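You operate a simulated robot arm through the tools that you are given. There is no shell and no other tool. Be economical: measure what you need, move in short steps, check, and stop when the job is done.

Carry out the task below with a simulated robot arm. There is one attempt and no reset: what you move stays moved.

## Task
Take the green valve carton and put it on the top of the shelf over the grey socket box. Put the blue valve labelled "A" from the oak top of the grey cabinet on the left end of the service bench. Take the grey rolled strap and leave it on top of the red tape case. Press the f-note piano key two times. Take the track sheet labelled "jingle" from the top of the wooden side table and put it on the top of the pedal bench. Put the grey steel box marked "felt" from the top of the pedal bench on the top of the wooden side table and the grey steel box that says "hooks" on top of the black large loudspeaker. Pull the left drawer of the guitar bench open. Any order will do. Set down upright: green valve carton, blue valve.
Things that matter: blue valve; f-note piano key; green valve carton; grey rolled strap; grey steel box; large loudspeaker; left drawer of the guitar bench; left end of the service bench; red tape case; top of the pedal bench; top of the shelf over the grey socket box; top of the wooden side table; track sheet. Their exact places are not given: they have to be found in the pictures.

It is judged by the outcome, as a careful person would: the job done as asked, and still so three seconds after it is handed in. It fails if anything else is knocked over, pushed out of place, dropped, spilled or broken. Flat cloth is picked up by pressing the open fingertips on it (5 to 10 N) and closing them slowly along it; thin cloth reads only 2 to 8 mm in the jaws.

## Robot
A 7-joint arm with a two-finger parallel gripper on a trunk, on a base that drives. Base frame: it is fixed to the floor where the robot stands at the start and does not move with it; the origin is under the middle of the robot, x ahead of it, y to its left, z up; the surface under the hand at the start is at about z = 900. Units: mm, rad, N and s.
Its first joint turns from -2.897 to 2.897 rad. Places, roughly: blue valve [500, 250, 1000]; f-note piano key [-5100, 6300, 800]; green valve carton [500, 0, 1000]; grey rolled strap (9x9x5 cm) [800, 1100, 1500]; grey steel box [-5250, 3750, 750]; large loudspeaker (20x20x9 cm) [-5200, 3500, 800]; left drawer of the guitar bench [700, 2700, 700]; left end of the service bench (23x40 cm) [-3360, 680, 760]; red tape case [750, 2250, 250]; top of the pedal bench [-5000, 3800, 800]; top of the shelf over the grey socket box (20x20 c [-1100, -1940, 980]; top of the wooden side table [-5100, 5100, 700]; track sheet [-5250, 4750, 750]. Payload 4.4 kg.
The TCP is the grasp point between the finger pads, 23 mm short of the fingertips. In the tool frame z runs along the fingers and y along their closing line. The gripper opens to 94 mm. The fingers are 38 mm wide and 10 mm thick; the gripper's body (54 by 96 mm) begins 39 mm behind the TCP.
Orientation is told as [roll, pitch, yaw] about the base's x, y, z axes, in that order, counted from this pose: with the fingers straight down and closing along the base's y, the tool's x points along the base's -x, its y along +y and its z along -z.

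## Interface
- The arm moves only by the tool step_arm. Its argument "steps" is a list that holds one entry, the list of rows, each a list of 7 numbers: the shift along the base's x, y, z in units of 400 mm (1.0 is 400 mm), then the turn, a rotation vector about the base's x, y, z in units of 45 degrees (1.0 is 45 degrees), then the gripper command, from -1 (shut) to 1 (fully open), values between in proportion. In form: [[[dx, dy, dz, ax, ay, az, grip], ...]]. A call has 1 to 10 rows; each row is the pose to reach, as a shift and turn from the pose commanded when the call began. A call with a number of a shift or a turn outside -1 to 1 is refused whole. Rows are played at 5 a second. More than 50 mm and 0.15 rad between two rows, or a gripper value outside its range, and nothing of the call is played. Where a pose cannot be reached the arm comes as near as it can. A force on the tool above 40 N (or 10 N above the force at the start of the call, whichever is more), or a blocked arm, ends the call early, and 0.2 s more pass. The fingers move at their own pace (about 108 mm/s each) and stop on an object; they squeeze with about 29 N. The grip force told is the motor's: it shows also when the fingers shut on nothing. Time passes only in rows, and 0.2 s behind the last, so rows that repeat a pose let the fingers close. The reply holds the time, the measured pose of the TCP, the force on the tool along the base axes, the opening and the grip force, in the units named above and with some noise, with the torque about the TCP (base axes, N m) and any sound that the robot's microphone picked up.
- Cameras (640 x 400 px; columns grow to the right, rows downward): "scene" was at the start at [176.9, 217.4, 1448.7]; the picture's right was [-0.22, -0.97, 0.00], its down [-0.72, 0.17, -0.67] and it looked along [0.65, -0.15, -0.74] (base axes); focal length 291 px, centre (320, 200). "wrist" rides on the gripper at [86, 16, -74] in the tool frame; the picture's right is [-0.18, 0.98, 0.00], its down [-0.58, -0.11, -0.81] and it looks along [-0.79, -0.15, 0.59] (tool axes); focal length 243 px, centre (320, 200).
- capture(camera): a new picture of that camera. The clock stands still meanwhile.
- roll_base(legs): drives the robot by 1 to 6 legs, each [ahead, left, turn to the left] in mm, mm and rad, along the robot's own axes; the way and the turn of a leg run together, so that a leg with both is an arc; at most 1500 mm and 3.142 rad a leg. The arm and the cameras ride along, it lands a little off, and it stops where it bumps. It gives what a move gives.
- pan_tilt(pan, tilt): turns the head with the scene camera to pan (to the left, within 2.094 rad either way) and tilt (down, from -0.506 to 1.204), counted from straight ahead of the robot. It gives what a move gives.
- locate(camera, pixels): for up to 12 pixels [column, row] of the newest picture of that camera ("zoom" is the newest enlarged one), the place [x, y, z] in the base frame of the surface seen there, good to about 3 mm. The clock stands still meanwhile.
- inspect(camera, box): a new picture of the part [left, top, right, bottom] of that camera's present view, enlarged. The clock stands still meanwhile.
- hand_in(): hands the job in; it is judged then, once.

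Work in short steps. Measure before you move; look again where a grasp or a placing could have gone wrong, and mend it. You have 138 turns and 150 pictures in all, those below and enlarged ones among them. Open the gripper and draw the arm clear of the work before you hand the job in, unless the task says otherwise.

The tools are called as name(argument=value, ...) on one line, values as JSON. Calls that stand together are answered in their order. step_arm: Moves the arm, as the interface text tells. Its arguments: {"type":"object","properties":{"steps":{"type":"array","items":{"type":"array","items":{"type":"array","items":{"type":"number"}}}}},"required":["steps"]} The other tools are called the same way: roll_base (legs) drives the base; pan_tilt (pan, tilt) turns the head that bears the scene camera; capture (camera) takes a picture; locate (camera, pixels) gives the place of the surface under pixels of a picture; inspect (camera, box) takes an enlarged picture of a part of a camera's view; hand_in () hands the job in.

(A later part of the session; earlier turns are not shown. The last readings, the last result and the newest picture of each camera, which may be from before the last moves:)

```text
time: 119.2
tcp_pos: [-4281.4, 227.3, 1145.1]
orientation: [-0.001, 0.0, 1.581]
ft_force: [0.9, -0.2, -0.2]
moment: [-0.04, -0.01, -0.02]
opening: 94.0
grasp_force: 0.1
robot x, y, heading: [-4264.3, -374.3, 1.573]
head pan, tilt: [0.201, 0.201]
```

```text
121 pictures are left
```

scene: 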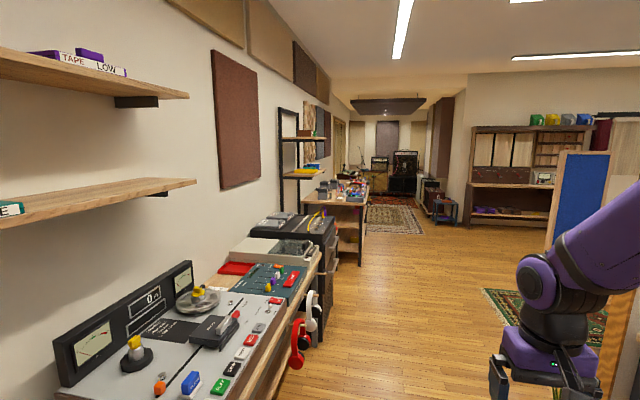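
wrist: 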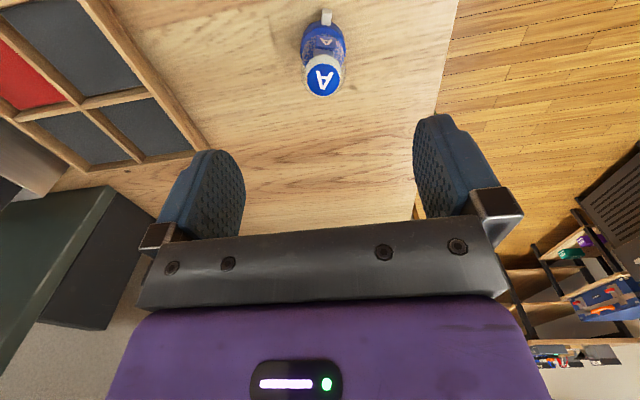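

Corridor is clear ahead. I drive north to about y=3400 at x≈-4100, then look left at the pedal bench.

roll_base(legs=[[1500, -100, 0], [1500, -50, 0], [800, 0, 0]])

pan_tilt(pan=1.3, tilt=0.5)

capture(camera="scene")

pan_tilt(pan=0.5, tilt=0.35)

capture(camera="scene")

```text
refused: leg 1 is longer than a leg can be; nothing moved
```

```text
time: 120.6
tcp_pos: [-4280.6, 227.3, 1145.7]
orientation: [0.0, 0.001, 1.582]
ft_force: [0.1, -0.4, 0.2]
moment: [-0.01, -0.02, 0.01]
opening: 94.0
grasp_force: 0.1
robot x, y, heading: [-4260.6, -371.4, 1.575]
head pan, tilt: [1.3, 0.499]
```

```text
120 pictures are left
```

scene: 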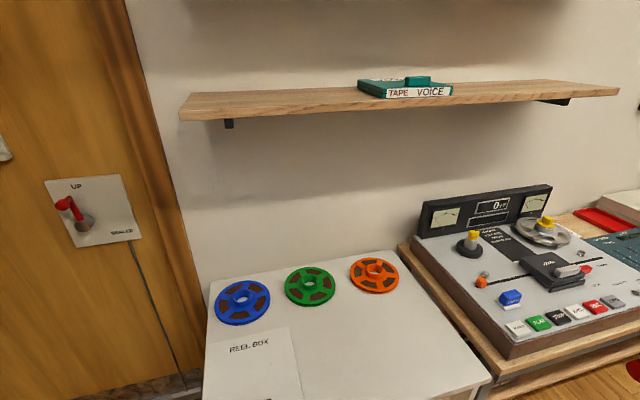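

```text
time: 121.7
tcp_pos: [-4279.4, 227.7, 1146.5]
orientation: [0.001, 0.0, 1.582]
ft_force: [-0.1, -0.3, -0.7]
moment: [-0.03, 0.0, 0.01]
opening: 93.9
grasp_force: 0.2
robot x, y, heading: [-4260.8, -373.6, 1.576]
head pan, tilt: [0.499, 0.351]
```

```text
119 pictures are left
```

scene: 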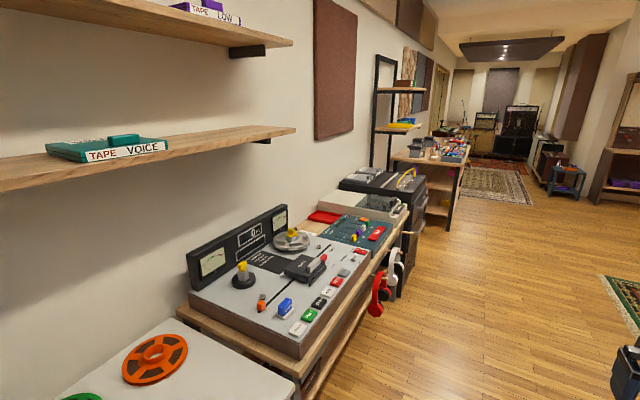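

The leg was too long; I retry with legs within 1500 mm and then look again.

roll_base(legs=[[1480, -80, 0], [1480, -70, 0], [820, 0, 0]])

pan_tilt(pan=1.3, tilt=0.5)

capture(camera="scene")

```text
time: 140.0
tcp_pos: [-4143.0, 4014.5, 1144.8]
orientation: [0.0, -0.001, 1.576]
ft_force: [0.3, -0.2, -0.1]
moment: [0.02, 0.0, -0.02]
opening: 94.0
grasp_force: 0.1
robot x, y, heading: [-4128.4, 3413.3, 1.567]
head pan, tilt: [0.499, 0.351]
```

```text
time: 141.1
tcp_pos: [-4143.7, 4014.5, 1145.1]
orientation: [-0.001, -0.002, 1.576]
ft_force: [0.4, -0.1, 0.3]
moment: [0.0, 0.01, -0.01]
opening: 94.1
grasp_force: 0.2
robot x, y, heading: [-4129.7, 3414.6, 1.567]
head pan, tilt: [1.3, 0.499]
```

```text
118 pictures are left
```

scene: 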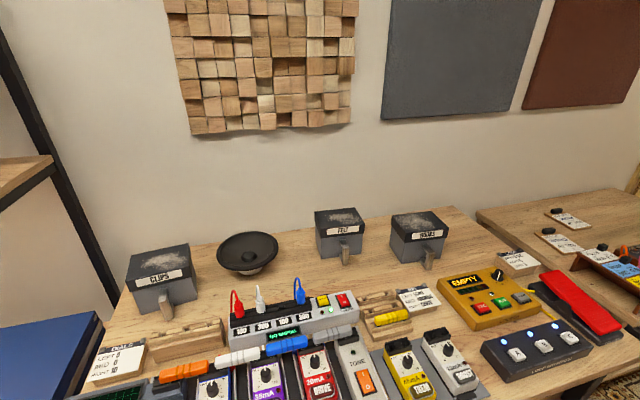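

I see boxes CLIPS (160,275), FELT (340,230), HOOKS (417,235), the loudspeaker (248,252) and side table with sheets on the right. I measure them.

inspect(camera="scene", box=[200, 180, 640, 400])

locate(camera="scene", pixels=[[248, 238], [225, 250], [275, 250], [248, 262], [340, 216], [340, 238], [345, 248], [417, 220], [418, 242], [430, 258], [372, 242], [290, 245]])

locate(camera="scene", pixels=[[500, 260], [555, 240], [568, 218], [520, 228], [600, 200], [475, 240], [400, 300], [320, 212], [360, 212], [393, 214], [440, 214], [390, 275]])

```text
1.45 times, centred on (420, 290) of scene
```

zoom: 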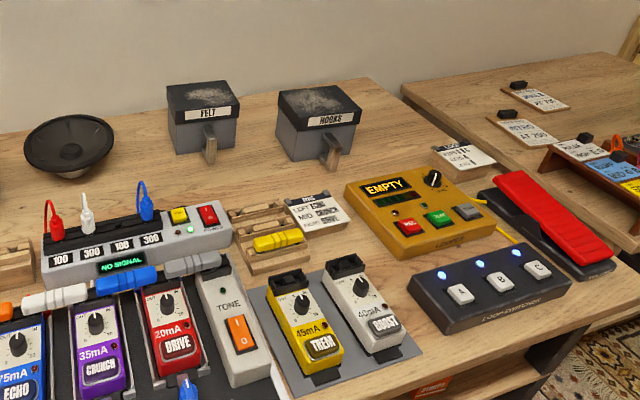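

```text
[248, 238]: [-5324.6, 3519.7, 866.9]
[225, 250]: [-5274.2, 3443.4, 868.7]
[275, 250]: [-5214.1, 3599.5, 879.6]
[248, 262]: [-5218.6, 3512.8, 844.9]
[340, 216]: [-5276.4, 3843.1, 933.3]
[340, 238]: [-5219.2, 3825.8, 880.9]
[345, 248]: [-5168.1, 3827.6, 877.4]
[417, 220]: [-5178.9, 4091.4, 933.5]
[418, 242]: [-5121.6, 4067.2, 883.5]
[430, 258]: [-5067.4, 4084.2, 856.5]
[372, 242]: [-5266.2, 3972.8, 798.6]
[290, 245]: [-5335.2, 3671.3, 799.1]
```

```text
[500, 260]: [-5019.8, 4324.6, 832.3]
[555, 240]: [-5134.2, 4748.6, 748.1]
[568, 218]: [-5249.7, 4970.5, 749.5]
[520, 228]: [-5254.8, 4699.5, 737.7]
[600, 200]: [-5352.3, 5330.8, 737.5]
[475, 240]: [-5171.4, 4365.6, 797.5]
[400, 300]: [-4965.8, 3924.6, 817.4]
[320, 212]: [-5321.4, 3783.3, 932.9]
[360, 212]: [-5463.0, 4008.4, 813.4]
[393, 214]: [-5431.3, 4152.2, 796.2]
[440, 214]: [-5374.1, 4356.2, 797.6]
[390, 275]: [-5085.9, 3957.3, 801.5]
```

I take close views of the FELT and HOOKS boxes and of the side table sheets.

inspect(camera="scene", box=[300, 195, 460, 285])

locate(camera="zoom", pixels=[[62, 62], [205, 55], [245, 115], [85, 133], [362, 85], [530, 65], [595, 135], [410, 165], [180, 220], [530, 265], [175, 235], [515, 290]])

```text
4.00 times, centred on (380, 240) of scene
```

zoom: 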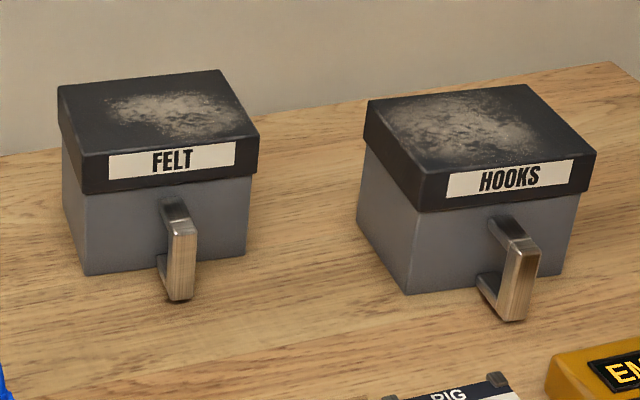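

```text
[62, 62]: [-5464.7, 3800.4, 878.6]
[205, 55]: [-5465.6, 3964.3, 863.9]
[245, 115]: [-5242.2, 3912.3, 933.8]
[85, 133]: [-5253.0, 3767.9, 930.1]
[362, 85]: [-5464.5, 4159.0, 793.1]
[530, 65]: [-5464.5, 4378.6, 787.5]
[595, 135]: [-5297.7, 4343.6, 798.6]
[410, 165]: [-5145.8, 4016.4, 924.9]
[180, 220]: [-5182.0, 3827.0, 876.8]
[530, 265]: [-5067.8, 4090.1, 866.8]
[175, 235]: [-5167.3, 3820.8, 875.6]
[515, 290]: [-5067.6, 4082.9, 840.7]
```

Each box has a steel D-handle at its front. I turn to face the bench (-x) and stand closer, then view from the wrist camera.

roll_base(legs=[[0, 0, 1.571], [180, -480, 0]])

pan_tilt(pan=0, tilt=0.7)

capture(camera="scene")

capture(camera="wrist")

```text
time: 148.0
tcp_pos: [-4911.3, 3877.4, 1145.8]
orientation: [0.0, 0.001, -3.133]
ft_force: [0.1, -0.4, -0.1]
moment: [-0.01, -0.03, 0.04]
opening: 94.3
grasp_force: 0.1
robot x, y, heading: [-4310.5, 3893.4, -3.14]
head pan, tilt: [1.3, 0.499]
```

```text
time: 149.4
tcp_pos: [-4911.2, 3876.9, 1146.6]
orientation: [0.0, 0.0, -3.133]
ft_force: [1.0, -1.1, 0.2]
moment: [0.01, 0.0, 0.01]
opening: 94.0
grasp_force: 0.1
robot x, y, heading: [-4306.3, 3894.5, -3.141]
head pan, tilt: [0.0, 0.7]
```

```text
115 pictures are left
```

scene: 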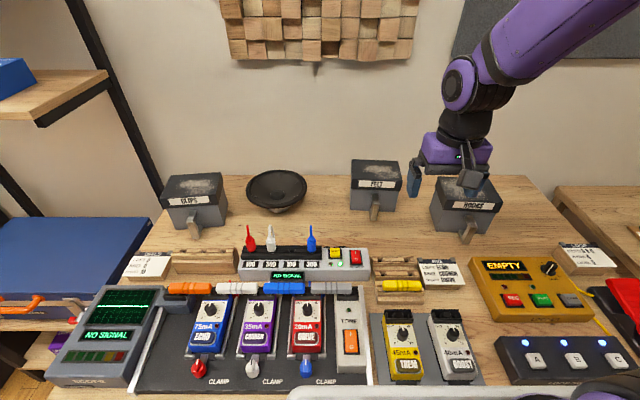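

```text
114 pictures are left
```

wrist: 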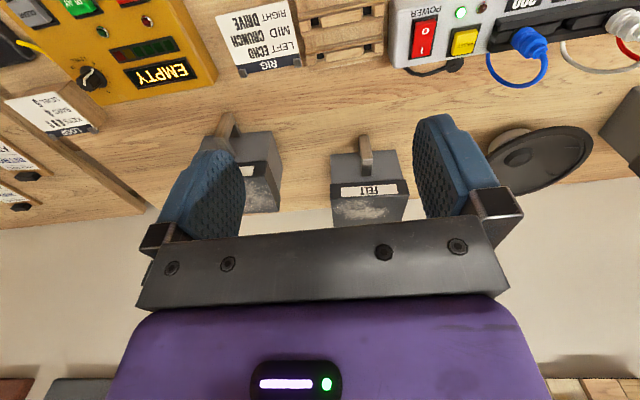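

I zoom on FELT and HOOKS and measure handle ends and lid corners.

inspect(camera="scene", box=[335, 148, 415, 228])

locate(camera="zoom", pixels=[[85, 68], [270, 66], [275, 110], [75, 125], [245, 190], [180, 250], [200, 200], [185, 235], [210, 220], [90, 170], [200, 280], [160, 225]])

```text
5.00 times, centred on (375, 188) of scene
```

zoom: 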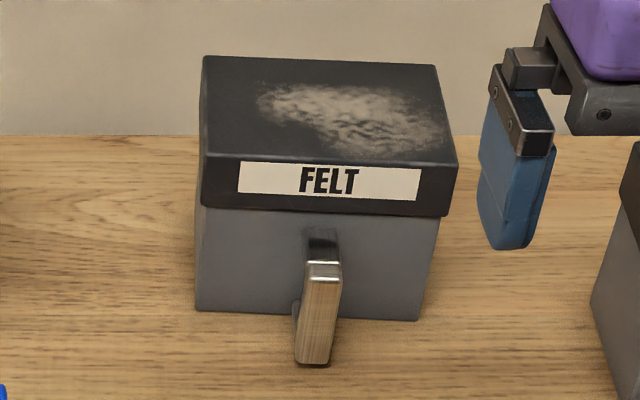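

```text
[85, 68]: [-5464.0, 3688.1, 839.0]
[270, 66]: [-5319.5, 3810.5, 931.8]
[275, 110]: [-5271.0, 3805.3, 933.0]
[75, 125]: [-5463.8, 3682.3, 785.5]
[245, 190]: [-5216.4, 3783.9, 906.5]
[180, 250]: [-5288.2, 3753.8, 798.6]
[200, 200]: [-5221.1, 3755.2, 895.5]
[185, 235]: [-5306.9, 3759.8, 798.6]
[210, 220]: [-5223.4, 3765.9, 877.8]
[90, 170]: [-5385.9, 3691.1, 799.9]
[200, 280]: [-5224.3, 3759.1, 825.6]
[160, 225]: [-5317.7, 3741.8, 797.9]
```

Lid about 130×110 mm, too wide for the jaws — the handle must be used. I measure the handle.

locate(camera="zoom", pixels=[[323, 268], [322, 285], [318, 310], [314, 345], [314, 356], [307, 320], [330, 320], [323, 245], [335, 272], [308, 270], [440, 250], [420, 310]])

inspect(camera="scene", box=[425, 165, 505, 245])

locate(camera="zoom", pixels=[[335, 268], [335, 290], [330, 310], [325, 330], [315, 355], [345, 270], [320, 265], [240, 190], [400, 200], [330, 250], [230, 260], [400, 270]])

```text
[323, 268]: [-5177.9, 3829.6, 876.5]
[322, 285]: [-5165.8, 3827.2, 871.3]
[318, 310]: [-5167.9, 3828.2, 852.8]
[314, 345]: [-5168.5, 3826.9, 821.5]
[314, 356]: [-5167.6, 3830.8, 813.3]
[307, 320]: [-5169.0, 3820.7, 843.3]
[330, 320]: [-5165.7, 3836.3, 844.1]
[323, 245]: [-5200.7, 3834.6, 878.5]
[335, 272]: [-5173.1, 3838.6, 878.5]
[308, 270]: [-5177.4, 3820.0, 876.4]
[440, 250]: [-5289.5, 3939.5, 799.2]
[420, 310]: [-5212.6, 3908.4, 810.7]
```

```text
5.00 times, centred on (465, 205) of scene
```

zoom: 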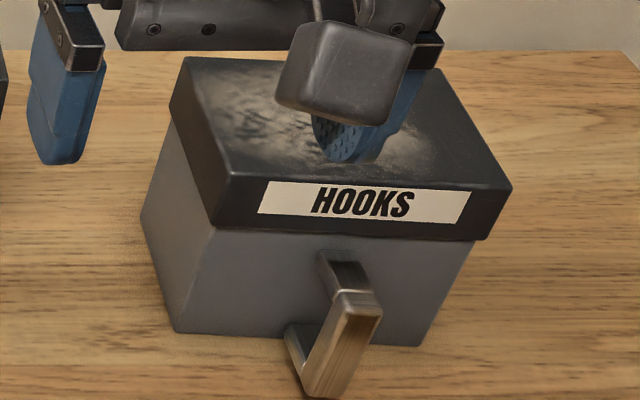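

```text
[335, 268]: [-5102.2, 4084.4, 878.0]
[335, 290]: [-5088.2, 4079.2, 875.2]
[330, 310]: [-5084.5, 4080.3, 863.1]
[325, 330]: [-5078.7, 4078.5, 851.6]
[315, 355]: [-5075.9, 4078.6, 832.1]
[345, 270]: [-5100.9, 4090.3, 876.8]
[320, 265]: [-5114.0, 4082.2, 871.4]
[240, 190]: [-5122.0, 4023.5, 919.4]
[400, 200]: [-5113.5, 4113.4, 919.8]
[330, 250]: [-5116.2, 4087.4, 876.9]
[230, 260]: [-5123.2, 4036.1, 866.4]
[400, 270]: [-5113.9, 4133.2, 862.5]
```

Handles: vertical bars, z 813–879; HOOKS bar near (-5072,4085), box turned about -0.12. I go over the HOOKS handle and down to z≈925.

step_arm(steps=[[[-0.0675, 0.0867, 0, 0, 0, -0.026, 1], [-0.135, 0.1733, 0, 0, 0, -0.051, 1], [-0.2025, 0.26, 0, 0, 0, -0.077, 1], [-0.27, 0.3467, 0, 0, 0, -0.102, 1], [-0.3375, 0.4333, 0, 0, 0, -0.128, 1], [-0.405, 0.52, 0, 0, 0, -0.153, 1], [-0.405, 0.52, -0.12, 0, 0, -0.153, 1], [-0.405, 0.52, -0.24, 0, 0, -0.153, 1], [-0.405, 0.52, -0.36, 0, 0, -0.153, 1], [-0.405, 0.52, -0.47, 0, 0, -0.153, 1]]])

capture(camera="wrist")

inspect(camera="scene", box=[405, 150, 535, 240])

```text
time: 151.6
tcp_pos: [-5071.0, 4087.6, 958.9]
orientation: [-0.001, -0.003, 3.03]
ft_force: [0.1, -0.3, -0.3]
moment: [0.02, 0.0, 0.02]
opening: 94.0
grasp_force: 0.0
robot x, y, heading: [-4311.4, 3897.0, -3.137]
head pan, tilt: [0.0, 0.7]
```

```text
111 pictures are left
```

wrist: 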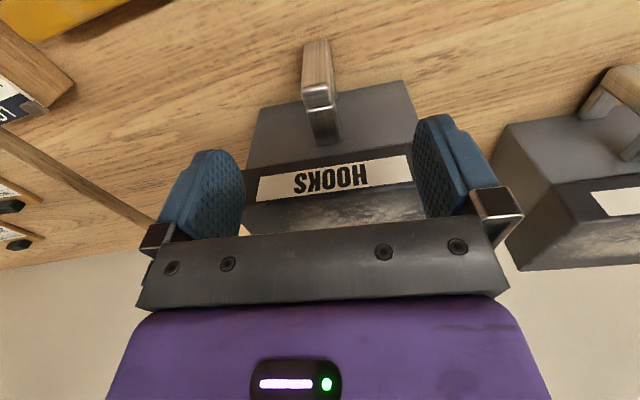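

```text
4.44 times, centred on (470, 195) of scene
```

zoom: 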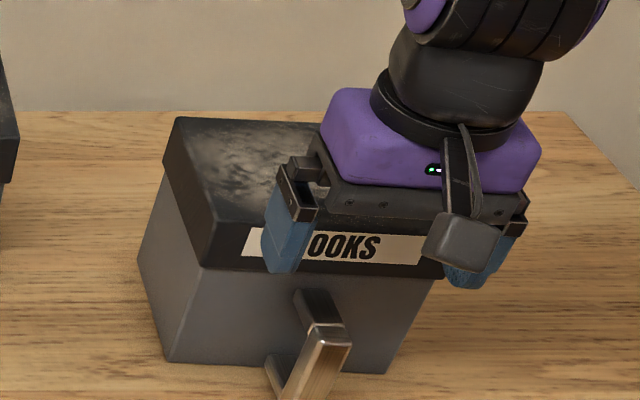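

Alignment looks good. I locate the handle and lid edge in the wrist picture.

locate(camera="wrist", pixels=[[317, 70], [318, 98], [322, 120], [328, 142], [305, 75], [332, 75], [335, 175], [270, 180], [405, 160], [330, 157]])

```text
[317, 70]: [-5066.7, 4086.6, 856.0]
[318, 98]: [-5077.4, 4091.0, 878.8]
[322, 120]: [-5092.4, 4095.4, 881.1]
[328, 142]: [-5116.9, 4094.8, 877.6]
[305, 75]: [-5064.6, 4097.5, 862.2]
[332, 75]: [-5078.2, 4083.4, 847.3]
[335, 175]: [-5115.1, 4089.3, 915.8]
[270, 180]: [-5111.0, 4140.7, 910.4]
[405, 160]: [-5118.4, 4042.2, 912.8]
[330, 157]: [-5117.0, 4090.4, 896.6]
```

Bar centre (-5072,4090). I descend to z=850, close on the bar and test lift by a few mm.

step_arm(steps=[[[0, 0.005, -0.07, 0, 0, 0, 1], [0, 0.005, -0.14, 0, 0, 0, 1], [0, 0.005, -0.2, 0, 0, 0, 1], [0, 0.005, -0.25, 0, 0, 0, 1], [0, 0.005, -0.272, 0, 0, 0, 1], [0, 0.005, -0.272, 0, 0, 0, 0], [0, 0.005, -0.272, 0, 0, 0, -1], [0, 0.005, -0.272, 0, 0, 0, -1], [0, 0.005, -0.272, 0, 0, 0, -1]]])

step_arm(steps=[[[0, 0, 0.005, 0, 0, 0, -1], [0, 0, 0.01, 0, 0, 0, -1], [0, 0, 0.02, 0, 0, 0, -1], [0, 0, 0.03, 0, 0, 0, -1], [0, 0, 0.04, 0, 0, 0, -1]]])

capture(camera="wrist")

inspect(camera="scene", box=[405, 150, 535, 240])

```text
time: 152.4
tcp_pos: [-5073.9, 4089.0, 887.1]
orientation: [-0.002, -0.009, 3.028]
ft_force: [1.7, 0.0, 17.5]
moment: [0.07, 0.85, 0.01]
opening: 93.9
grasp_force: 0.1
robot x, y, heading: [-4308.0, 3893.7, -3.141]
head pan, tilt: [0.0, 0.7]
stopped in row 3: the force on the tool passed its limit at 91 N (the readings are from after the stop); the commanded pose is now the measured one
```

```text
time: 153.6
tcp_pos: [-5073.7, 4089.1, 902.3]
orientation: [-0.001, -0.005, 3.03]
ft_force: [0.1, -0.1, -3.8]
moment: [-0.04, -0.42, -0.03]
opening: 22.3
grasp_force: 29.0
robot x, y, heading: [-4303.0, 3894.4, -3.141]
head pan, tilt: [0.0, 0.7]
```

```text
109 pictures are left
```

wrist: 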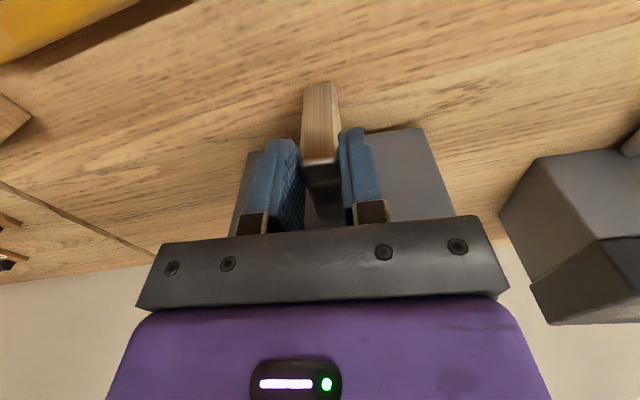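

```text
4.44 times, centred on (470, 195) of scene
```

zoom: 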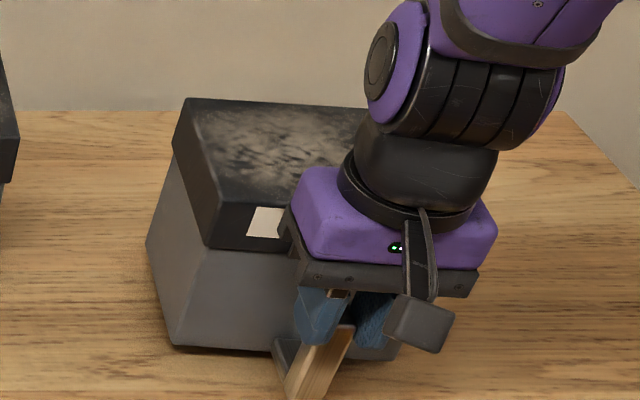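

The hand's body touched the lid at TCP 887, and the fingers hold only the bar's top. I lower it back, release, rise, and look at the box before re-gripping with a tilted tool.

step_arm(steps=[[[0, 0, -0.015, 0, 0, 0, -1], [0, 0, -0.03, 0, 0, 0, -1], [0, 0, -0.036, 0, 0, 0, -1], [0, 0, -0.036, 0, 0, 0, 0], [0, 0, -0.036, 0, 0, 0, 1], [0, 0, -0.036, 0, 0, 0, 1], [0, 0, 0.05, 0, 0, 0, 1], [0, 0, 0.15, 0, 0, 0, 1]]])

capture(camera="wrist")

inspect(camera="scene", box=[405, 150, 535, 240])

locate(camera="wrist", pixels=[[317, 70], [318, 98], [322, 120], [305, 75], [332, 75], [335, 175], [270, 180], [405, 160]])

```text
time: 155.4
tcp_pos: [-5073.4, 4087.7, 962.0]
orientation: [0.001, -0.002, 3.03]
ft_force: [-0.5, 0.4, -0.1]
moment: [0.03, -0.01, -0.03]
opening: 94.0
grasp_force: 0.0
robot x, y, heading: [-4309.0, 3892.8, -3.138]
head pan, tilt: [0.0, 0.7]
```

```text
107 pictures are left
```

wrist: 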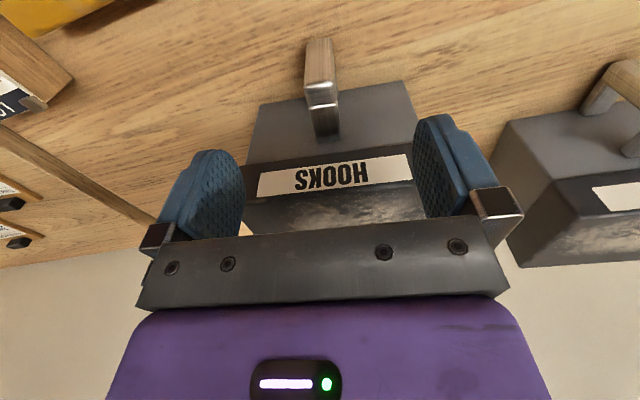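

```text
4.44 times, centred on (470, 195) of scene
```

zoom: 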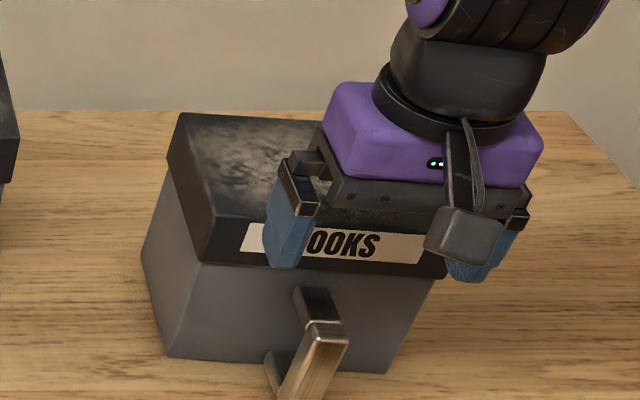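

```text
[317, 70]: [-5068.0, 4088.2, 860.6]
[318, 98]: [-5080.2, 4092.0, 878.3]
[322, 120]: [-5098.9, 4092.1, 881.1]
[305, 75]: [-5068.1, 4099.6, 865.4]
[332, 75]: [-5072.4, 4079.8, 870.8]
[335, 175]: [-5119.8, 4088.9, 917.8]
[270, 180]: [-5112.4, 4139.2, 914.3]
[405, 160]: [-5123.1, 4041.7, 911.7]
```

The box is unmoved. I tilt the tool 0.35 rad so the hand leans away from the lid, descend to z≈852 and close.

step_arm(steps=[[[0.004, 0.004, 0, 0.016, 0.148, 0, 1], [0.007, 0.004, 0, 0.033, 0.296, 0, 1], [0.007, 0.004, 0, 0.049, 0.443, 0, 1], [0.007, 0.004, -0.08, 0.049, 0.443, 0, 1], [0.007, 0.004, -0.15, 0.049, 0.443, 0, 1], [0.007, 0.004, -0.2, 0.049, 0.443, 0, 1], [0.007, 0.004, -0.25, 0.049, 0.443, 0, 1], [0.007, 0.004, -0.275, 0.049, 0.443, 0, 1]]])

capture(camera="wrist")

```text
time: 157.2
tcp_pos: [-5071.4, 4090.1, 851.3]
orientation: [0.0, -0.354, 3.03]
ft_force: [-0.1, -0.5, 0.3]
moment: [-0.02, -0.02, -0.01]
opening: 94.0
grasp_force: 0.1
robot x, y, heading: [-4310.2, 3895.1, -3.135]
head pan, tilt: [0.0, 0.7]
```

```text
105 pictures are left
```

wrist: 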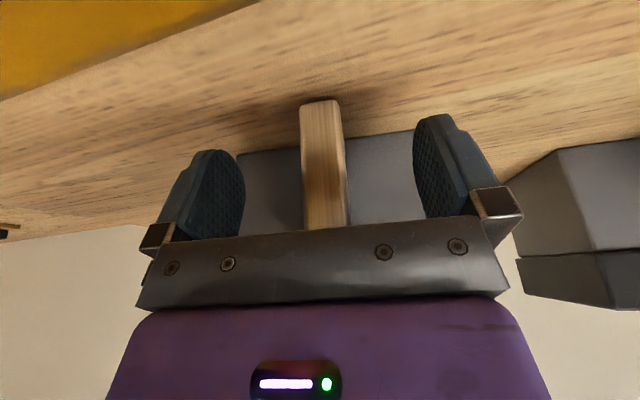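

The bar runs between the pads with no contact force. I close and do a slow test lift.

step_arm(steps=[[[0, 0, 0, 0, 0, 0, 0.2], [0, 0, 0, 0, 0, 0, -0.5], [0, 0, 0, 0, 0, 0, -1], [0, 0, 0, 0, 0, 0, -1], [0, 0, 0, 0, 0, 0, -1], [0, 0, 0.01, 0, 0, 0, -1], [0, 0, 0.02, 0, 0, 0, -1], [0, 0, 0.03, 0, 0, 0, -1], [0, 0, 0.04, 0, 0, 0, -1], [0, 0, 0.05, 0, 0, 0, -1]]])

capture(camera="wrist")

inspect(camera="scene", box=[405, 150, 535, 240])

```text
time: 159.4
tcp_pos: [-5070.9, 4089.9, 870.2]
orientation: [0.0, -0.353, 3.027]
ft_force: [0.5, 0.4, -5.2]
moment: [-0.07, -0.48, -0.04]
opening: 21.9
grasp_force: 28.8
robot x, y, heading: [-4308.8, 3892.7, -3.137]
head pan, tilt: [0.0, 0.7]
```

```text
104 pictures are left
```

wrist: 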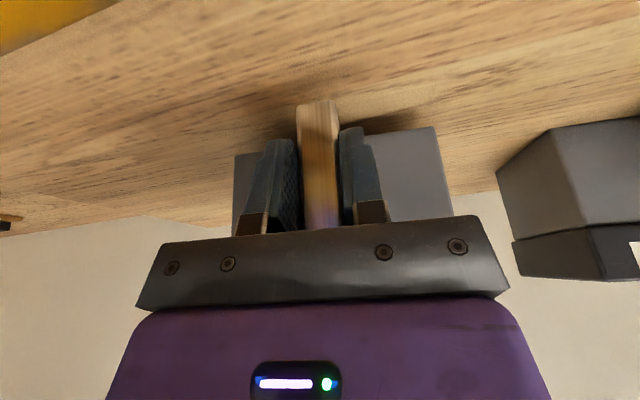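

```text
4.44 times, centred on (470, 195) of scene
```

zoom: 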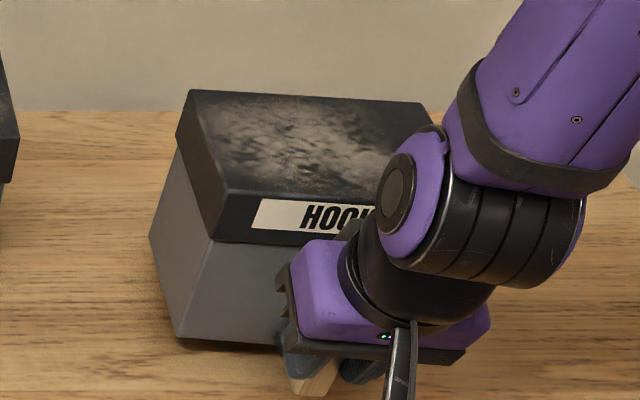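

Box held level (5.2 N, 0.48 N·m). I lift it slowly to clear FELT and measure the loudspeaker rim.

step_arm(steps=[[[0, 0, 0.035, 0, 0, 0, -1], [0, 0, 0.07, 0, 0, 0, -1], [0, 0, 0.105, 0, 0, 0, -1], [0, 0, 0.14, 0, 0, 0, -1], [0, 0, 0.175, 0, 0, 0, -1], [0, 0, 0.21, 0, 0, 0, -1], [0, 0, 0.245, 0, 0, 0, -1], [0, 0, 0.28, 0, 0, 0, -1], [0, 0, 0.315, 0, 0, 0, -1], [0, 0, 0.35, 0, 0, 0, -1]]])

capture(camera="scene")

inspect(camera="scene", box=[217, 150, 337, 230])

locate(camera="zoom", pixels=[[166, 200], [470, 195], [310, 105], [310, 268], [320, 185], [240, 180], [400, 180], [320, 130], [180, 205], [455, 200], [320, 245]])

```text
time: 161.6
tcp_pos: [-5069.8, 4090.6, 1012.1]
orientation: [-0.001, -0.354, 3.028]
ft_force: [-0.4, -1.2, -5.0]
moment: [-0.04, -0.49, 0.0]
opening: 22.0
grasp_force: 29.2
robot x, y, heading: [-4309.5, 3894.2, -3.14]
head pan, tilt: [0.0, 0.7]
```

```text
102 pictures are left
```

scene: 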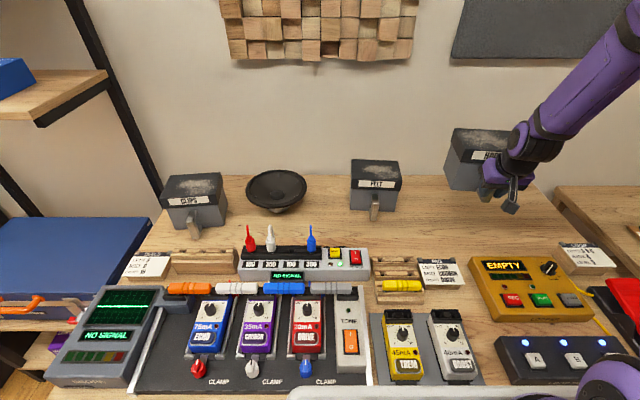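

```text
5.00 times, centred on (277, 190) of scene
```

zoom: 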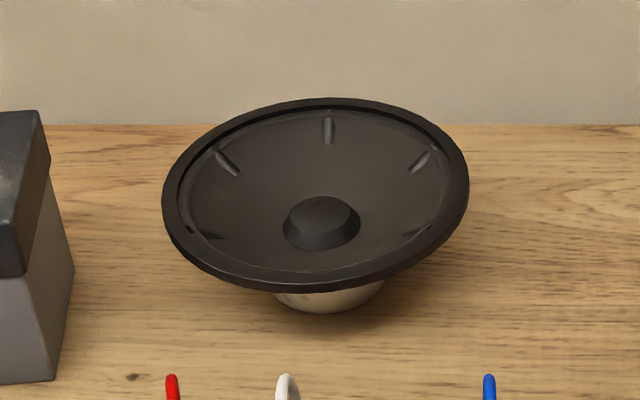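

```text
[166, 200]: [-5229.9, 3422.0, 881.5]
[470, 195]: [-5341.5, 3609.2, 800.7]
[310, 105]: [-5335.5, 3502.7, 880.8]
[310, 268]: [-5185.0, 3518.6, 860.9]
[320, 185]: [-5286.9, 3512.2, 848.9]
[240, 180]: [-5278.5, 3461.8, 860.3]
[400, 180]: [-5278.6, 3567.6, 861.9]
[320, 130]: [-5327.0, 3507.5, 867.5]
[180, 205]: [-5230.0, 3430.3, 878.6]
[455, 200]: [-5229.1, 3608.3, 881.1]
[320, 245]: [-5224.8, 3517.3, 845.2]
```

Speaker centre ≈(-5248,3516), rim z≈881. I check plug heights in front of it, then raise a little and drive sideways 380 mm toward -y.

locate(camera="scene", pixels=[[250, 228], [270, 229], [311, 229], [310, 245], [335, 251], [215, 262], [290, 255]])

step_arm(steps=[[[0, 0, 0.04, 0, 0, 0, -1], [0, 0, 0.08, 0, 0, 0, -1], [0, 0, 0.12, 0, 0, 0, -1]]])

roll_base(legs=[[0, 200, 0], [0, 180, 0]])

capture(camera="scene")

```text
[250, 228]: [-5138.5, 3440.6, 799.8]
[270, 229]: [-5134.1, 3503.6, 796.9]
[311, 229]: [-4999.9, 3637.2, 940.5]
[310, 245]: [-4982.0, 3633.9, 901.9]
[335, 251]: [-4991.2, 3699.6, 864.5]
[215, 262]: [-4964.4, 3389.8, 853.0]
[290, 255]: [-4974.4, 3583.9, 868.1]
```

```text
time: 162.4
tcp_pos: [-5070.1, 4090.9, 1060.0]
orientation: [0.001, -0.354, 3.031]
ft_force: [-0.5, -0.7, -5.7]
moment: [-0.01, -0.44, 0.02]
opening: 22.0
grasp_force: 29.0
robot x, y, heading: [-4305.1, 3895.6, -3.14]
head pan, tilt: [0.0, 0.7]
```

```text
time: 165.1
tcp_pos: [-5070.4, 3710.7, 1059.1]
orientation: [0.001, -0.354, 3.03]
ft_force: [0.5, 0.3, -4.2]
moment: [-0.02, -0.44, 0.03]
opening: 22.2
grasp_force: 28.9
robot x, y, heading: [-4304.2, 3516.6, -3.14]
head pan, tilt: [0.0, 0.7]
```

```text
100 pictures are left
```

scene: 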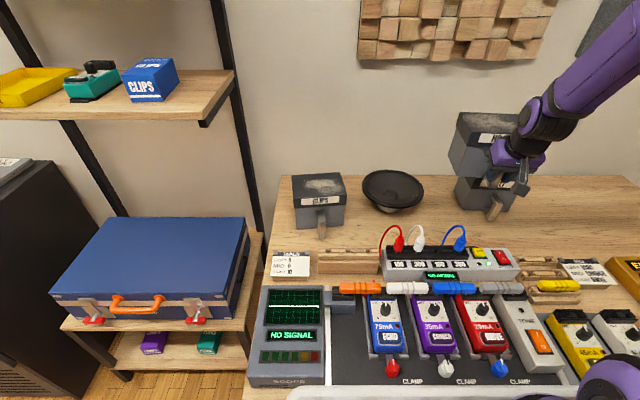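

Plugs reach z≈940 at x≈-5000, so I aim the box centre slightly back (-5256). I move over the loudspeaker and descend to TCP z≈950.

step_arm(steps=[[[-0.0375, -0.0846, 0, 0, 0, 0, -1], [-0.075, -0.169, 0, 0, 0, 0, -1], [-0.1125, -0.254, 0, 0, 0, 0, -1], [-0.15, -0.338, 0, 0, 0, 0, -1], [-0.1875, -0.423, 0, 0, 0, 0, -1], [-0.225, -0.5075, 0, 0, 0, 0, -1], [-0.225, -0.5075, -0.08, 0, 0, 0, -1], [-0.225, -0.5075, -0.16, 0, 0, 0, -1], [-0.225, -0.5075, -0.23, 0, 0, 0, -1], [-0.225, -0.5075, -0.27, 0, 0, 0, -1]]])

capture(camera="wrist")

inspect(camera="scene", box=[330, 140, 490, 260])

```text
time: 167.3
tcp_pos: [-5161.0, 3506.8, 951.6]
orientation: [0.0, -0.357, 3.029]
ft_force: [-0.1, 0.2, -4.3]
moment: [-0.04, -0.48, 0.02]
opening: 22.1
grasp_force: 29.3
robot x, y, heading: [-4305.2, 3515.6, -3.14]
head pan, tilt: [0.0, 0.7]
```

```text
99 pictures are left
```

wrist: 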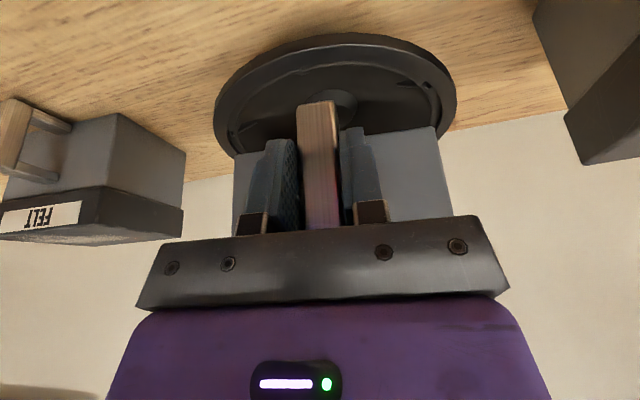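

```text
3.33 times, centred on (410, 200) of scene
```

zoom: 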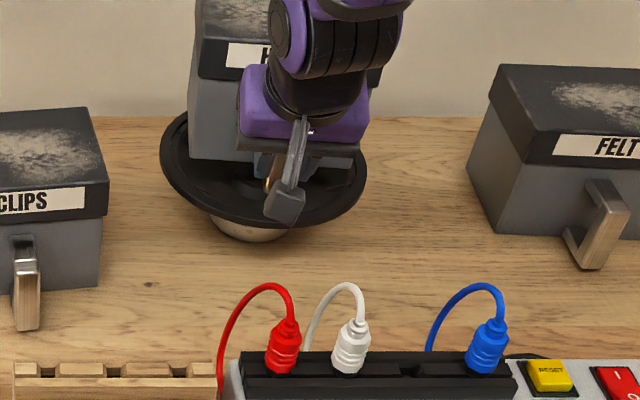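

Well centred over the cone. I lower in fine steps until contact.

step_arm(steps=[[[0, 0, -0.01, 0, 0, 0, -1], [0, 0, -0.02, 0, 0, 0, -1], [0, 0, -0.03, 0, 0, 0, -1], [0, 0, -0.036, 0, 0, 0, -1], [0, 0, -0.042, 0, 0, 0, -1], [0, 0, -0.048, 0, 0, 0, -1]]])

```text
time: 168.7
tcp_pos: [-5160.8, 3508.2, 934.5]
orientation: [-0.001, -0.358, 3.031]
ft_force: [3.8, -0.5, 7.4]
moment: [0.27, 1.05, -0.02]
opening: 22.0
grasp_force: 29.4
robot x, y, heading: [-4309.6, 3517.3, -3.141]
head pan, tilt: [0.0, 0.7]
```

Contact on the rim at z≈934. I ease 1 mm up, release slowly, and draw straight out (+x) along the tool away from the box.

step_arm(steps=[[[0, 0, 0.002, 0, 0, 0, -1], [0, 0, 0.002, 0, 0, 0, -0.4], [0, 0, 0.002, 0, 0, 0, 0], [0, 0, 0.002, 0, 0, 0, 0.5], [0, 0, 0.002, 0, 0, 0, 1], [0, 0, 0.002, 0, 0, 0, 1]]])

inspect(camera="scene", box=[330, 140, 490, 260])

capture(camera="wrist")

```text
time: 170.1
tcp_pos: [-5161.0, 3508.5, 933.8]
orientation: [0.001, -0.354, 3.029]
ft_force: [0.3, 0.3, 0.4]
moment: [-0.01, 0.0, 0.0]
opening: 94.0
grasp_force: 0.0
robot x, y, heading: [-4307.5, 3515.3, -3.144]
head pan, tilt: [0.0, 0.7]
```

```text
3.33 times, centred on (410, 200) of scene
```

zoom: 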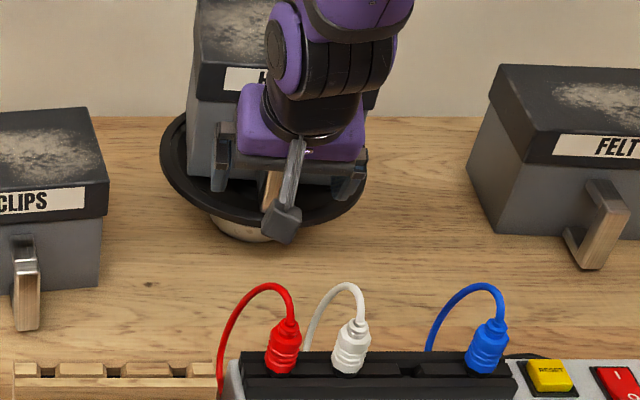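

```text
96 pictures are left
```

wrist: 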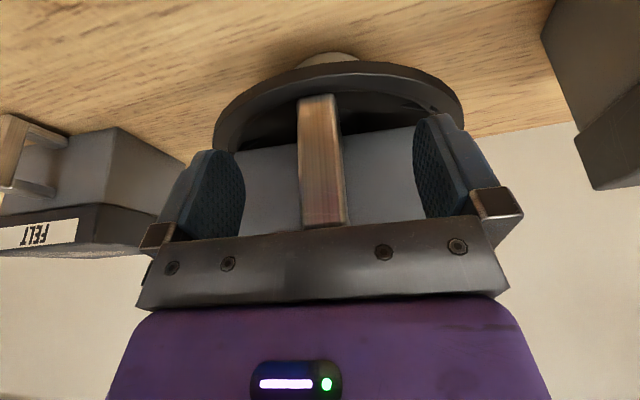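

HOOKS rests flat on the speaker. I withdraw along the tool axis, then drive sideways +300 to stand before FELT.

step_arm(steps=[[[0.02, 0, 0.055, 0, 0, 0, 1], [0.04, 0, 0.11, 0, 0, 0, 1], [0.08, 0, 0.22, 0, 0, 0, 1], [0.12, 0, 0.33, 0, 0, 0, 1]]])

roll_base(legs=[[0, -320, 0]])

capture(camera="scene")

```text
time: 171.1
tcp_pos: [-5113.2, 3506.8, 1064.2]
orientation: [-0.001, -0.353, 3.03]
ft_force: [-1.7, 0.0, -1.2]
moment: [0.0, -0.03, -0.01]
opening: 93.9
grasp_force: 0.0
robot x, y, heading: [-4308.8, 3515.6, -3.139]
head pan, tilt: [0.0, 0.7]
```

```text
time: 173.3
tcp_pos: [-5113.0, 3826.3, 1065.8]
orientation: [0.0, -0.355, 3.029]
ft_force: [-0.4, -1.1, 0.2]
moment: [0.02, -0.05, -0.01]
opening: 94.0
grasp_force: 0.1
robot x, y, heading: [-4304.4, 3835.0, -3.141]
head pan, tilt: [0.0, 0.7]
```

```text
95 pictures are left
```

scene: 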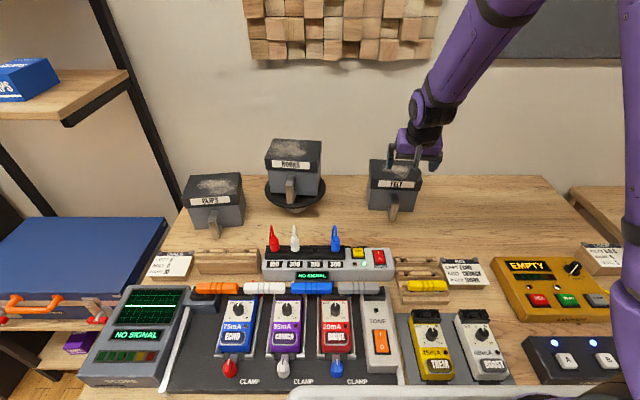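

HOOKS sits well on the speaker. I approach the FELT handle: TCP to (-5169,3829,852).

step_arm(steps=[[[-0.07, 0.004, -0.05, 0, 0, 0.032, 1], [-0.14, 0.0075, -0.1, 0, 0, 0.064, 1], [-0.14, 0.0075, -0.2, 0, 0, 0.064, 1], [-0.14, 0.0075, -0.3, 0, 0, 0.064, 1], [-0.14, 0.0075, -0.38, 0, 0, 0.064, 1], [-0.14, 0.0075, -0.45, 0, 0, 0.064, 1], [-0.14, 0.0075, -0.5, 0, 0, 0.064, 1], [-0.14, 0.0075, -0.533, 0, 0, 0.064, 1]]])

capture(camera="wrist")

```text
time: 175.1
tcp_pos: [-5168.5, 3827.5, 850.9]
orientation: [-0.001, -0.356, 3.08]
ft_force: [-0.6, 0.3, -0.1]
moment: [-0.01, 0.01, -0.03]
opening: 94.0
grasp_force: 0.0
robot x, y, heading: [-4311.6, 3832.8, -3.141]
head pan, tilt: [0.0, 0.7]
```

```text
94 pictures are left
```

wrist: 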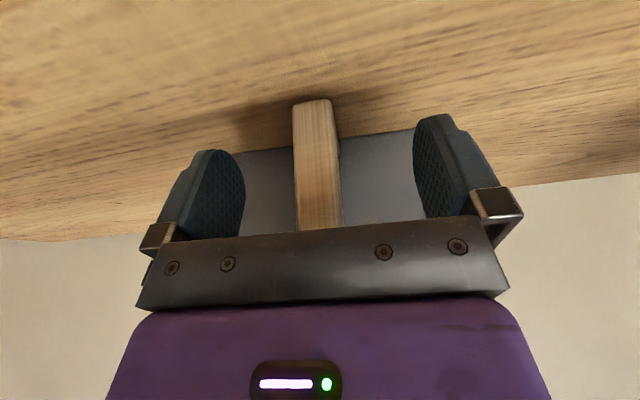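

Bar is between pads. Close and lift slowly.

step_arm(steps=[[[0, 0.004, 0, 0, 0, 0, 0.2], [0, 0.004, 0, 0, 0, 0, -0.5], [0, 0.004, 0, 0, 0, 0, -1], [0, 0.004, 0, 0, 0, 0, -1], [0, 0.004, 0, 0, 0, 0, -1], [0, 0.004, 0.01, 0, 0, 0, -1], [0, 0.004, 0.02, 0, 0, 0, -1], [0, 0.004, 0.04, 0, 0, 0, -1], [0, 0.004, 0.06, 0, 0, 0, -1], [0, 0.004, 0.08, 0, 0, 0, -1]]])

step_arm(steps=[[[0, 0, 0.035, 0, 0, 0, -1], [0, 0, 0.07, 0, 0, 0, -1], [0, 0, 0.105, 0, 0, 0, -1], [0, 0, 0.14, 0, 0, 0, -1], [0, 0, 0.175, 0, 0, 0, -1], [0.03, 0, 0.21, 0, 0, 0, -1], [0.07, 0, 0.245, 0, 0, 0, -1], [0.11, 0, 0.28, 0, 0, 0, -1], [0.15, 0, 0.315, 0, 0, 0, -1], [0.19, 0, 0.35, 0, 0, 0, -1]]])

capture(camera="wrist")

```text
time: 177.3
tcp_pos: [-5169.4, 3831.1, 884.0]
orientation: [-0.001, -0.355, 3.081]
ft_force: [-0.3, 0.1, -4.9]
moment: [-0.02, -0.46, 0.01]
opening: 21.9
grasp_force: 29.4
robot x, y, heading: [-4309.9, 3834.2, -3.139]
head pan, tilt: [0.0, 0.7]
```

```text
time: 179.5
tcp_pos: [-5092.9, 3830.1, 1024.5]
orientation: [-0.001, -0.354, 3.081]
ft_force: [0.5, -0.5, -5.0]
moment: [-0.02, -0.49, 0.04]
opening: 22.2
grasp_force: 29.2
robot x, y, heading: [-4309.8, 3832.5, -3.137]
head pan, tilt: [0.0, 0.7]
```

```text
93 pictures are left
```

wrist: 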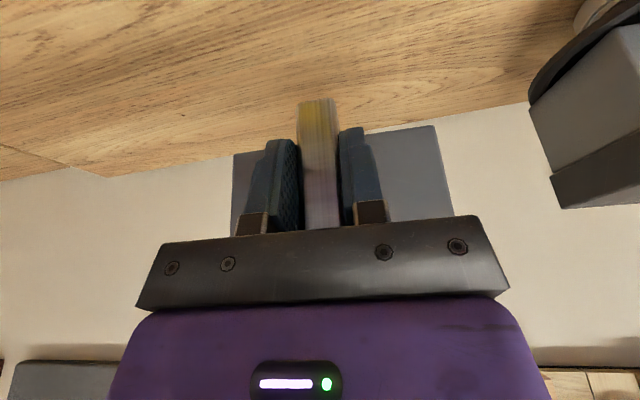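

FELT is in hand. I look to the right at the side table before driving there.

pan_tilt(pan=-0.9, tilt=0.5)

capture(camera="scene")

locate(camera="scene", pixels=[[320, 300], [400, 200], [200, 250], [300, 180], [500, 250], [250, 150], [350, 240], [450, 180], [560, 160], [600, 280], [150, 200], [420, 260]])

```text
time: 180.7
tcp_pos: [-5093.7, 3830.5, 1023.9]
orientation: [-0.002, -0.354, 3.08]
ft_force: [0.1, 0.4, -4.7]
moment: [0.0, -0.47, -0.03]
opening: 21.8
grasp_force: 28.9
robot x, y, heading: [-4312.8, 3832.7, -3.141]
head pan, tilt: [-0.901, 0.499]
```

```text
92 pictures are left
```

scene: 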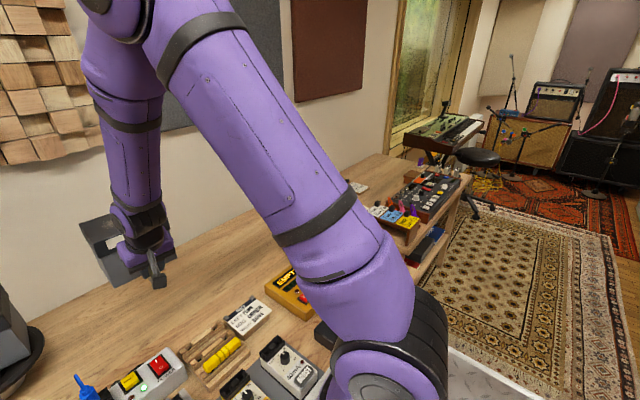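

```text
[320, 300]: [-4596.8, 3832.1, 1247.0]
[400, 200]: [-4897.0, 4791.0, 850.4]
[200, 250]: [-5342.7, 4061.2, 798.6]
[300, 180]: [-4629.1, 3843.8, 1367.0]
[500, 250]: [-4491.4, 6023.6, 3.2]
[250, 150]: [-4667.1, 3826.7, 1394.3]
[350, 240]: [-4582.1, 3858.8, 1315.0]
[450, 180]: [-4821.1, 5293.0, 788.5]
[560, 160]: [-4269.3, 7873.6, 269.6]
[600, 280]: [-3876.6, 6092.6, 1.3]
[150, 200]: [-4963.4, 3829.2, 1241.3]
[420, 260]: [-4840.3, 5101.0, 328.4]
```

The floor at x=-4310 is free to y≈5500. I drive sideways 1150 mm in +y and look at the side table.

roll_base(legs=[[0, -600, 0], [0, -550, 0]])

pan_tilt(pan=0.1, tilt=0.7)

capture(camera="scene")

```text
time: 186.9
tcp_pos: [-5095.0, 4989.1, 1024.9]
orientation: [0.0, -0.355, 3.078]
ft_force: [0.1, -0.4, -5.1]
moment: [-0.05, -0.44, 0.0]
opening: 22.1
grasp_force: 29.2
robot x, y, heading: [-4309.7, 4991.8, 3.144]
head pan, tilt: [-0.901, 0.499]
```

```text
time: 188.1
tcp_pos: [-5095.4, 4989.0, 1024.0]
orientation: [-0.001, -0.355, 3.078]
ft_force: [0.3, 0.4, -4.3]
moment: [-0.04, -0.43, 0.01]
opening: 21.9
grasp_force: 29.2
robot x, y, heading: [-4312.1, 4992.5, 3.141]
head pan, tilt: [0.099, 0.7]
```

```text
91 pictures are left
```

scene: 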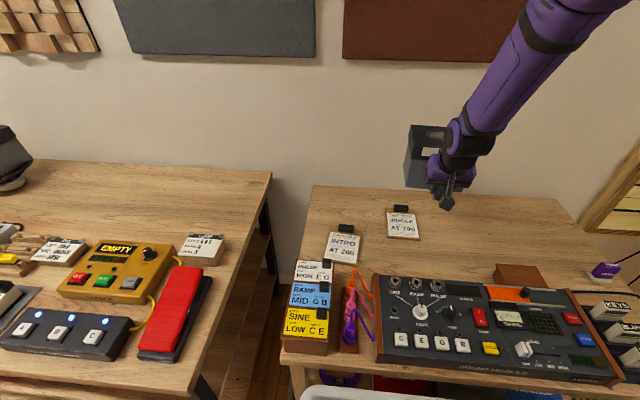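

I see the "INTRO" sheet (343,247) and "JINGLE" sheet (403,222), plus free table space around (490,235). I measure and zoom.

inspect(camera="scene", box=[310, 190, 430, 270])

locate(camera="zoom", pixels=[[405, 110], [420, 240], [590, 250], [570, 125], [480, 105], [495, 90], [500, 200], [450, 98], [535, 103], [420, 252], [590, 258]])

locate(camera="scene", pixels=[[480, 240], [540, 230], [440, 250], [480, 265], [525, 265], [435, 215], [550, 200], [600, 260], [320, 195], [500, 290], [450, 270], [560, 300]])

```text
5.00 times, centred on (370, 230) of scene
```

zoom: 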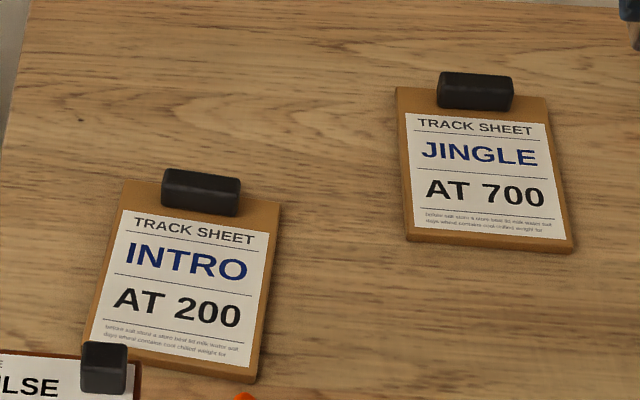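

```text
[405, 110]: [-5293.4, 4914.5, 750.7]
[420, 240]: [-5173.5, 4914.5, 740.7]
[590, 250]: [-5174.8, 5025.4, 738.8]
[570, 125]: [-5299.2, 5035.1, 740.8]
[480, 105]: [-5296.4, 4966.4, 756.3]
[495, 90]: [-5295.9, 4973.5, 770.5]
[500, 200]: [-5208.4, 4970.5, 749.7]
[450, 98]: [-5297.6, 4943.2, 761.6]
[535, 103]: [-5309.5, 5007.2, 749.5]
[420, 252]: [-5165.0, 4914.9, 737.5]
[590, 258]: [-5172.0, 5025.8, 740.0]
```

```text
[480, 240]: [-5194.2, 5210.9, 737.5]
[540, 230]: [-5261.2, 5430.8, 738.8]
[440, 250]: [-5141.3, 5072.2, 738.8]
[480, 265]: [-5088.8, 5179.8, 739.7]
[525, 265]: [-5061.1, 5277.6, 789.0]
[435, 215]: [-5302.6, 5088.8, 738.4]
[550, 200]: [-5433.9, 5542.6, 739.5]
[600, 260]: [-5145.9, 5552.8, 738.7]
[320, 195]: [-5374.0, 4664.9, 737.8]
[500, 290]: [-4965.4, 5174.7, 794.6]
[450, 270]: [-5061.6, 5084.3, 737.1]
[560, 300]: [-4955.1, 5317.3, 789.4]
```

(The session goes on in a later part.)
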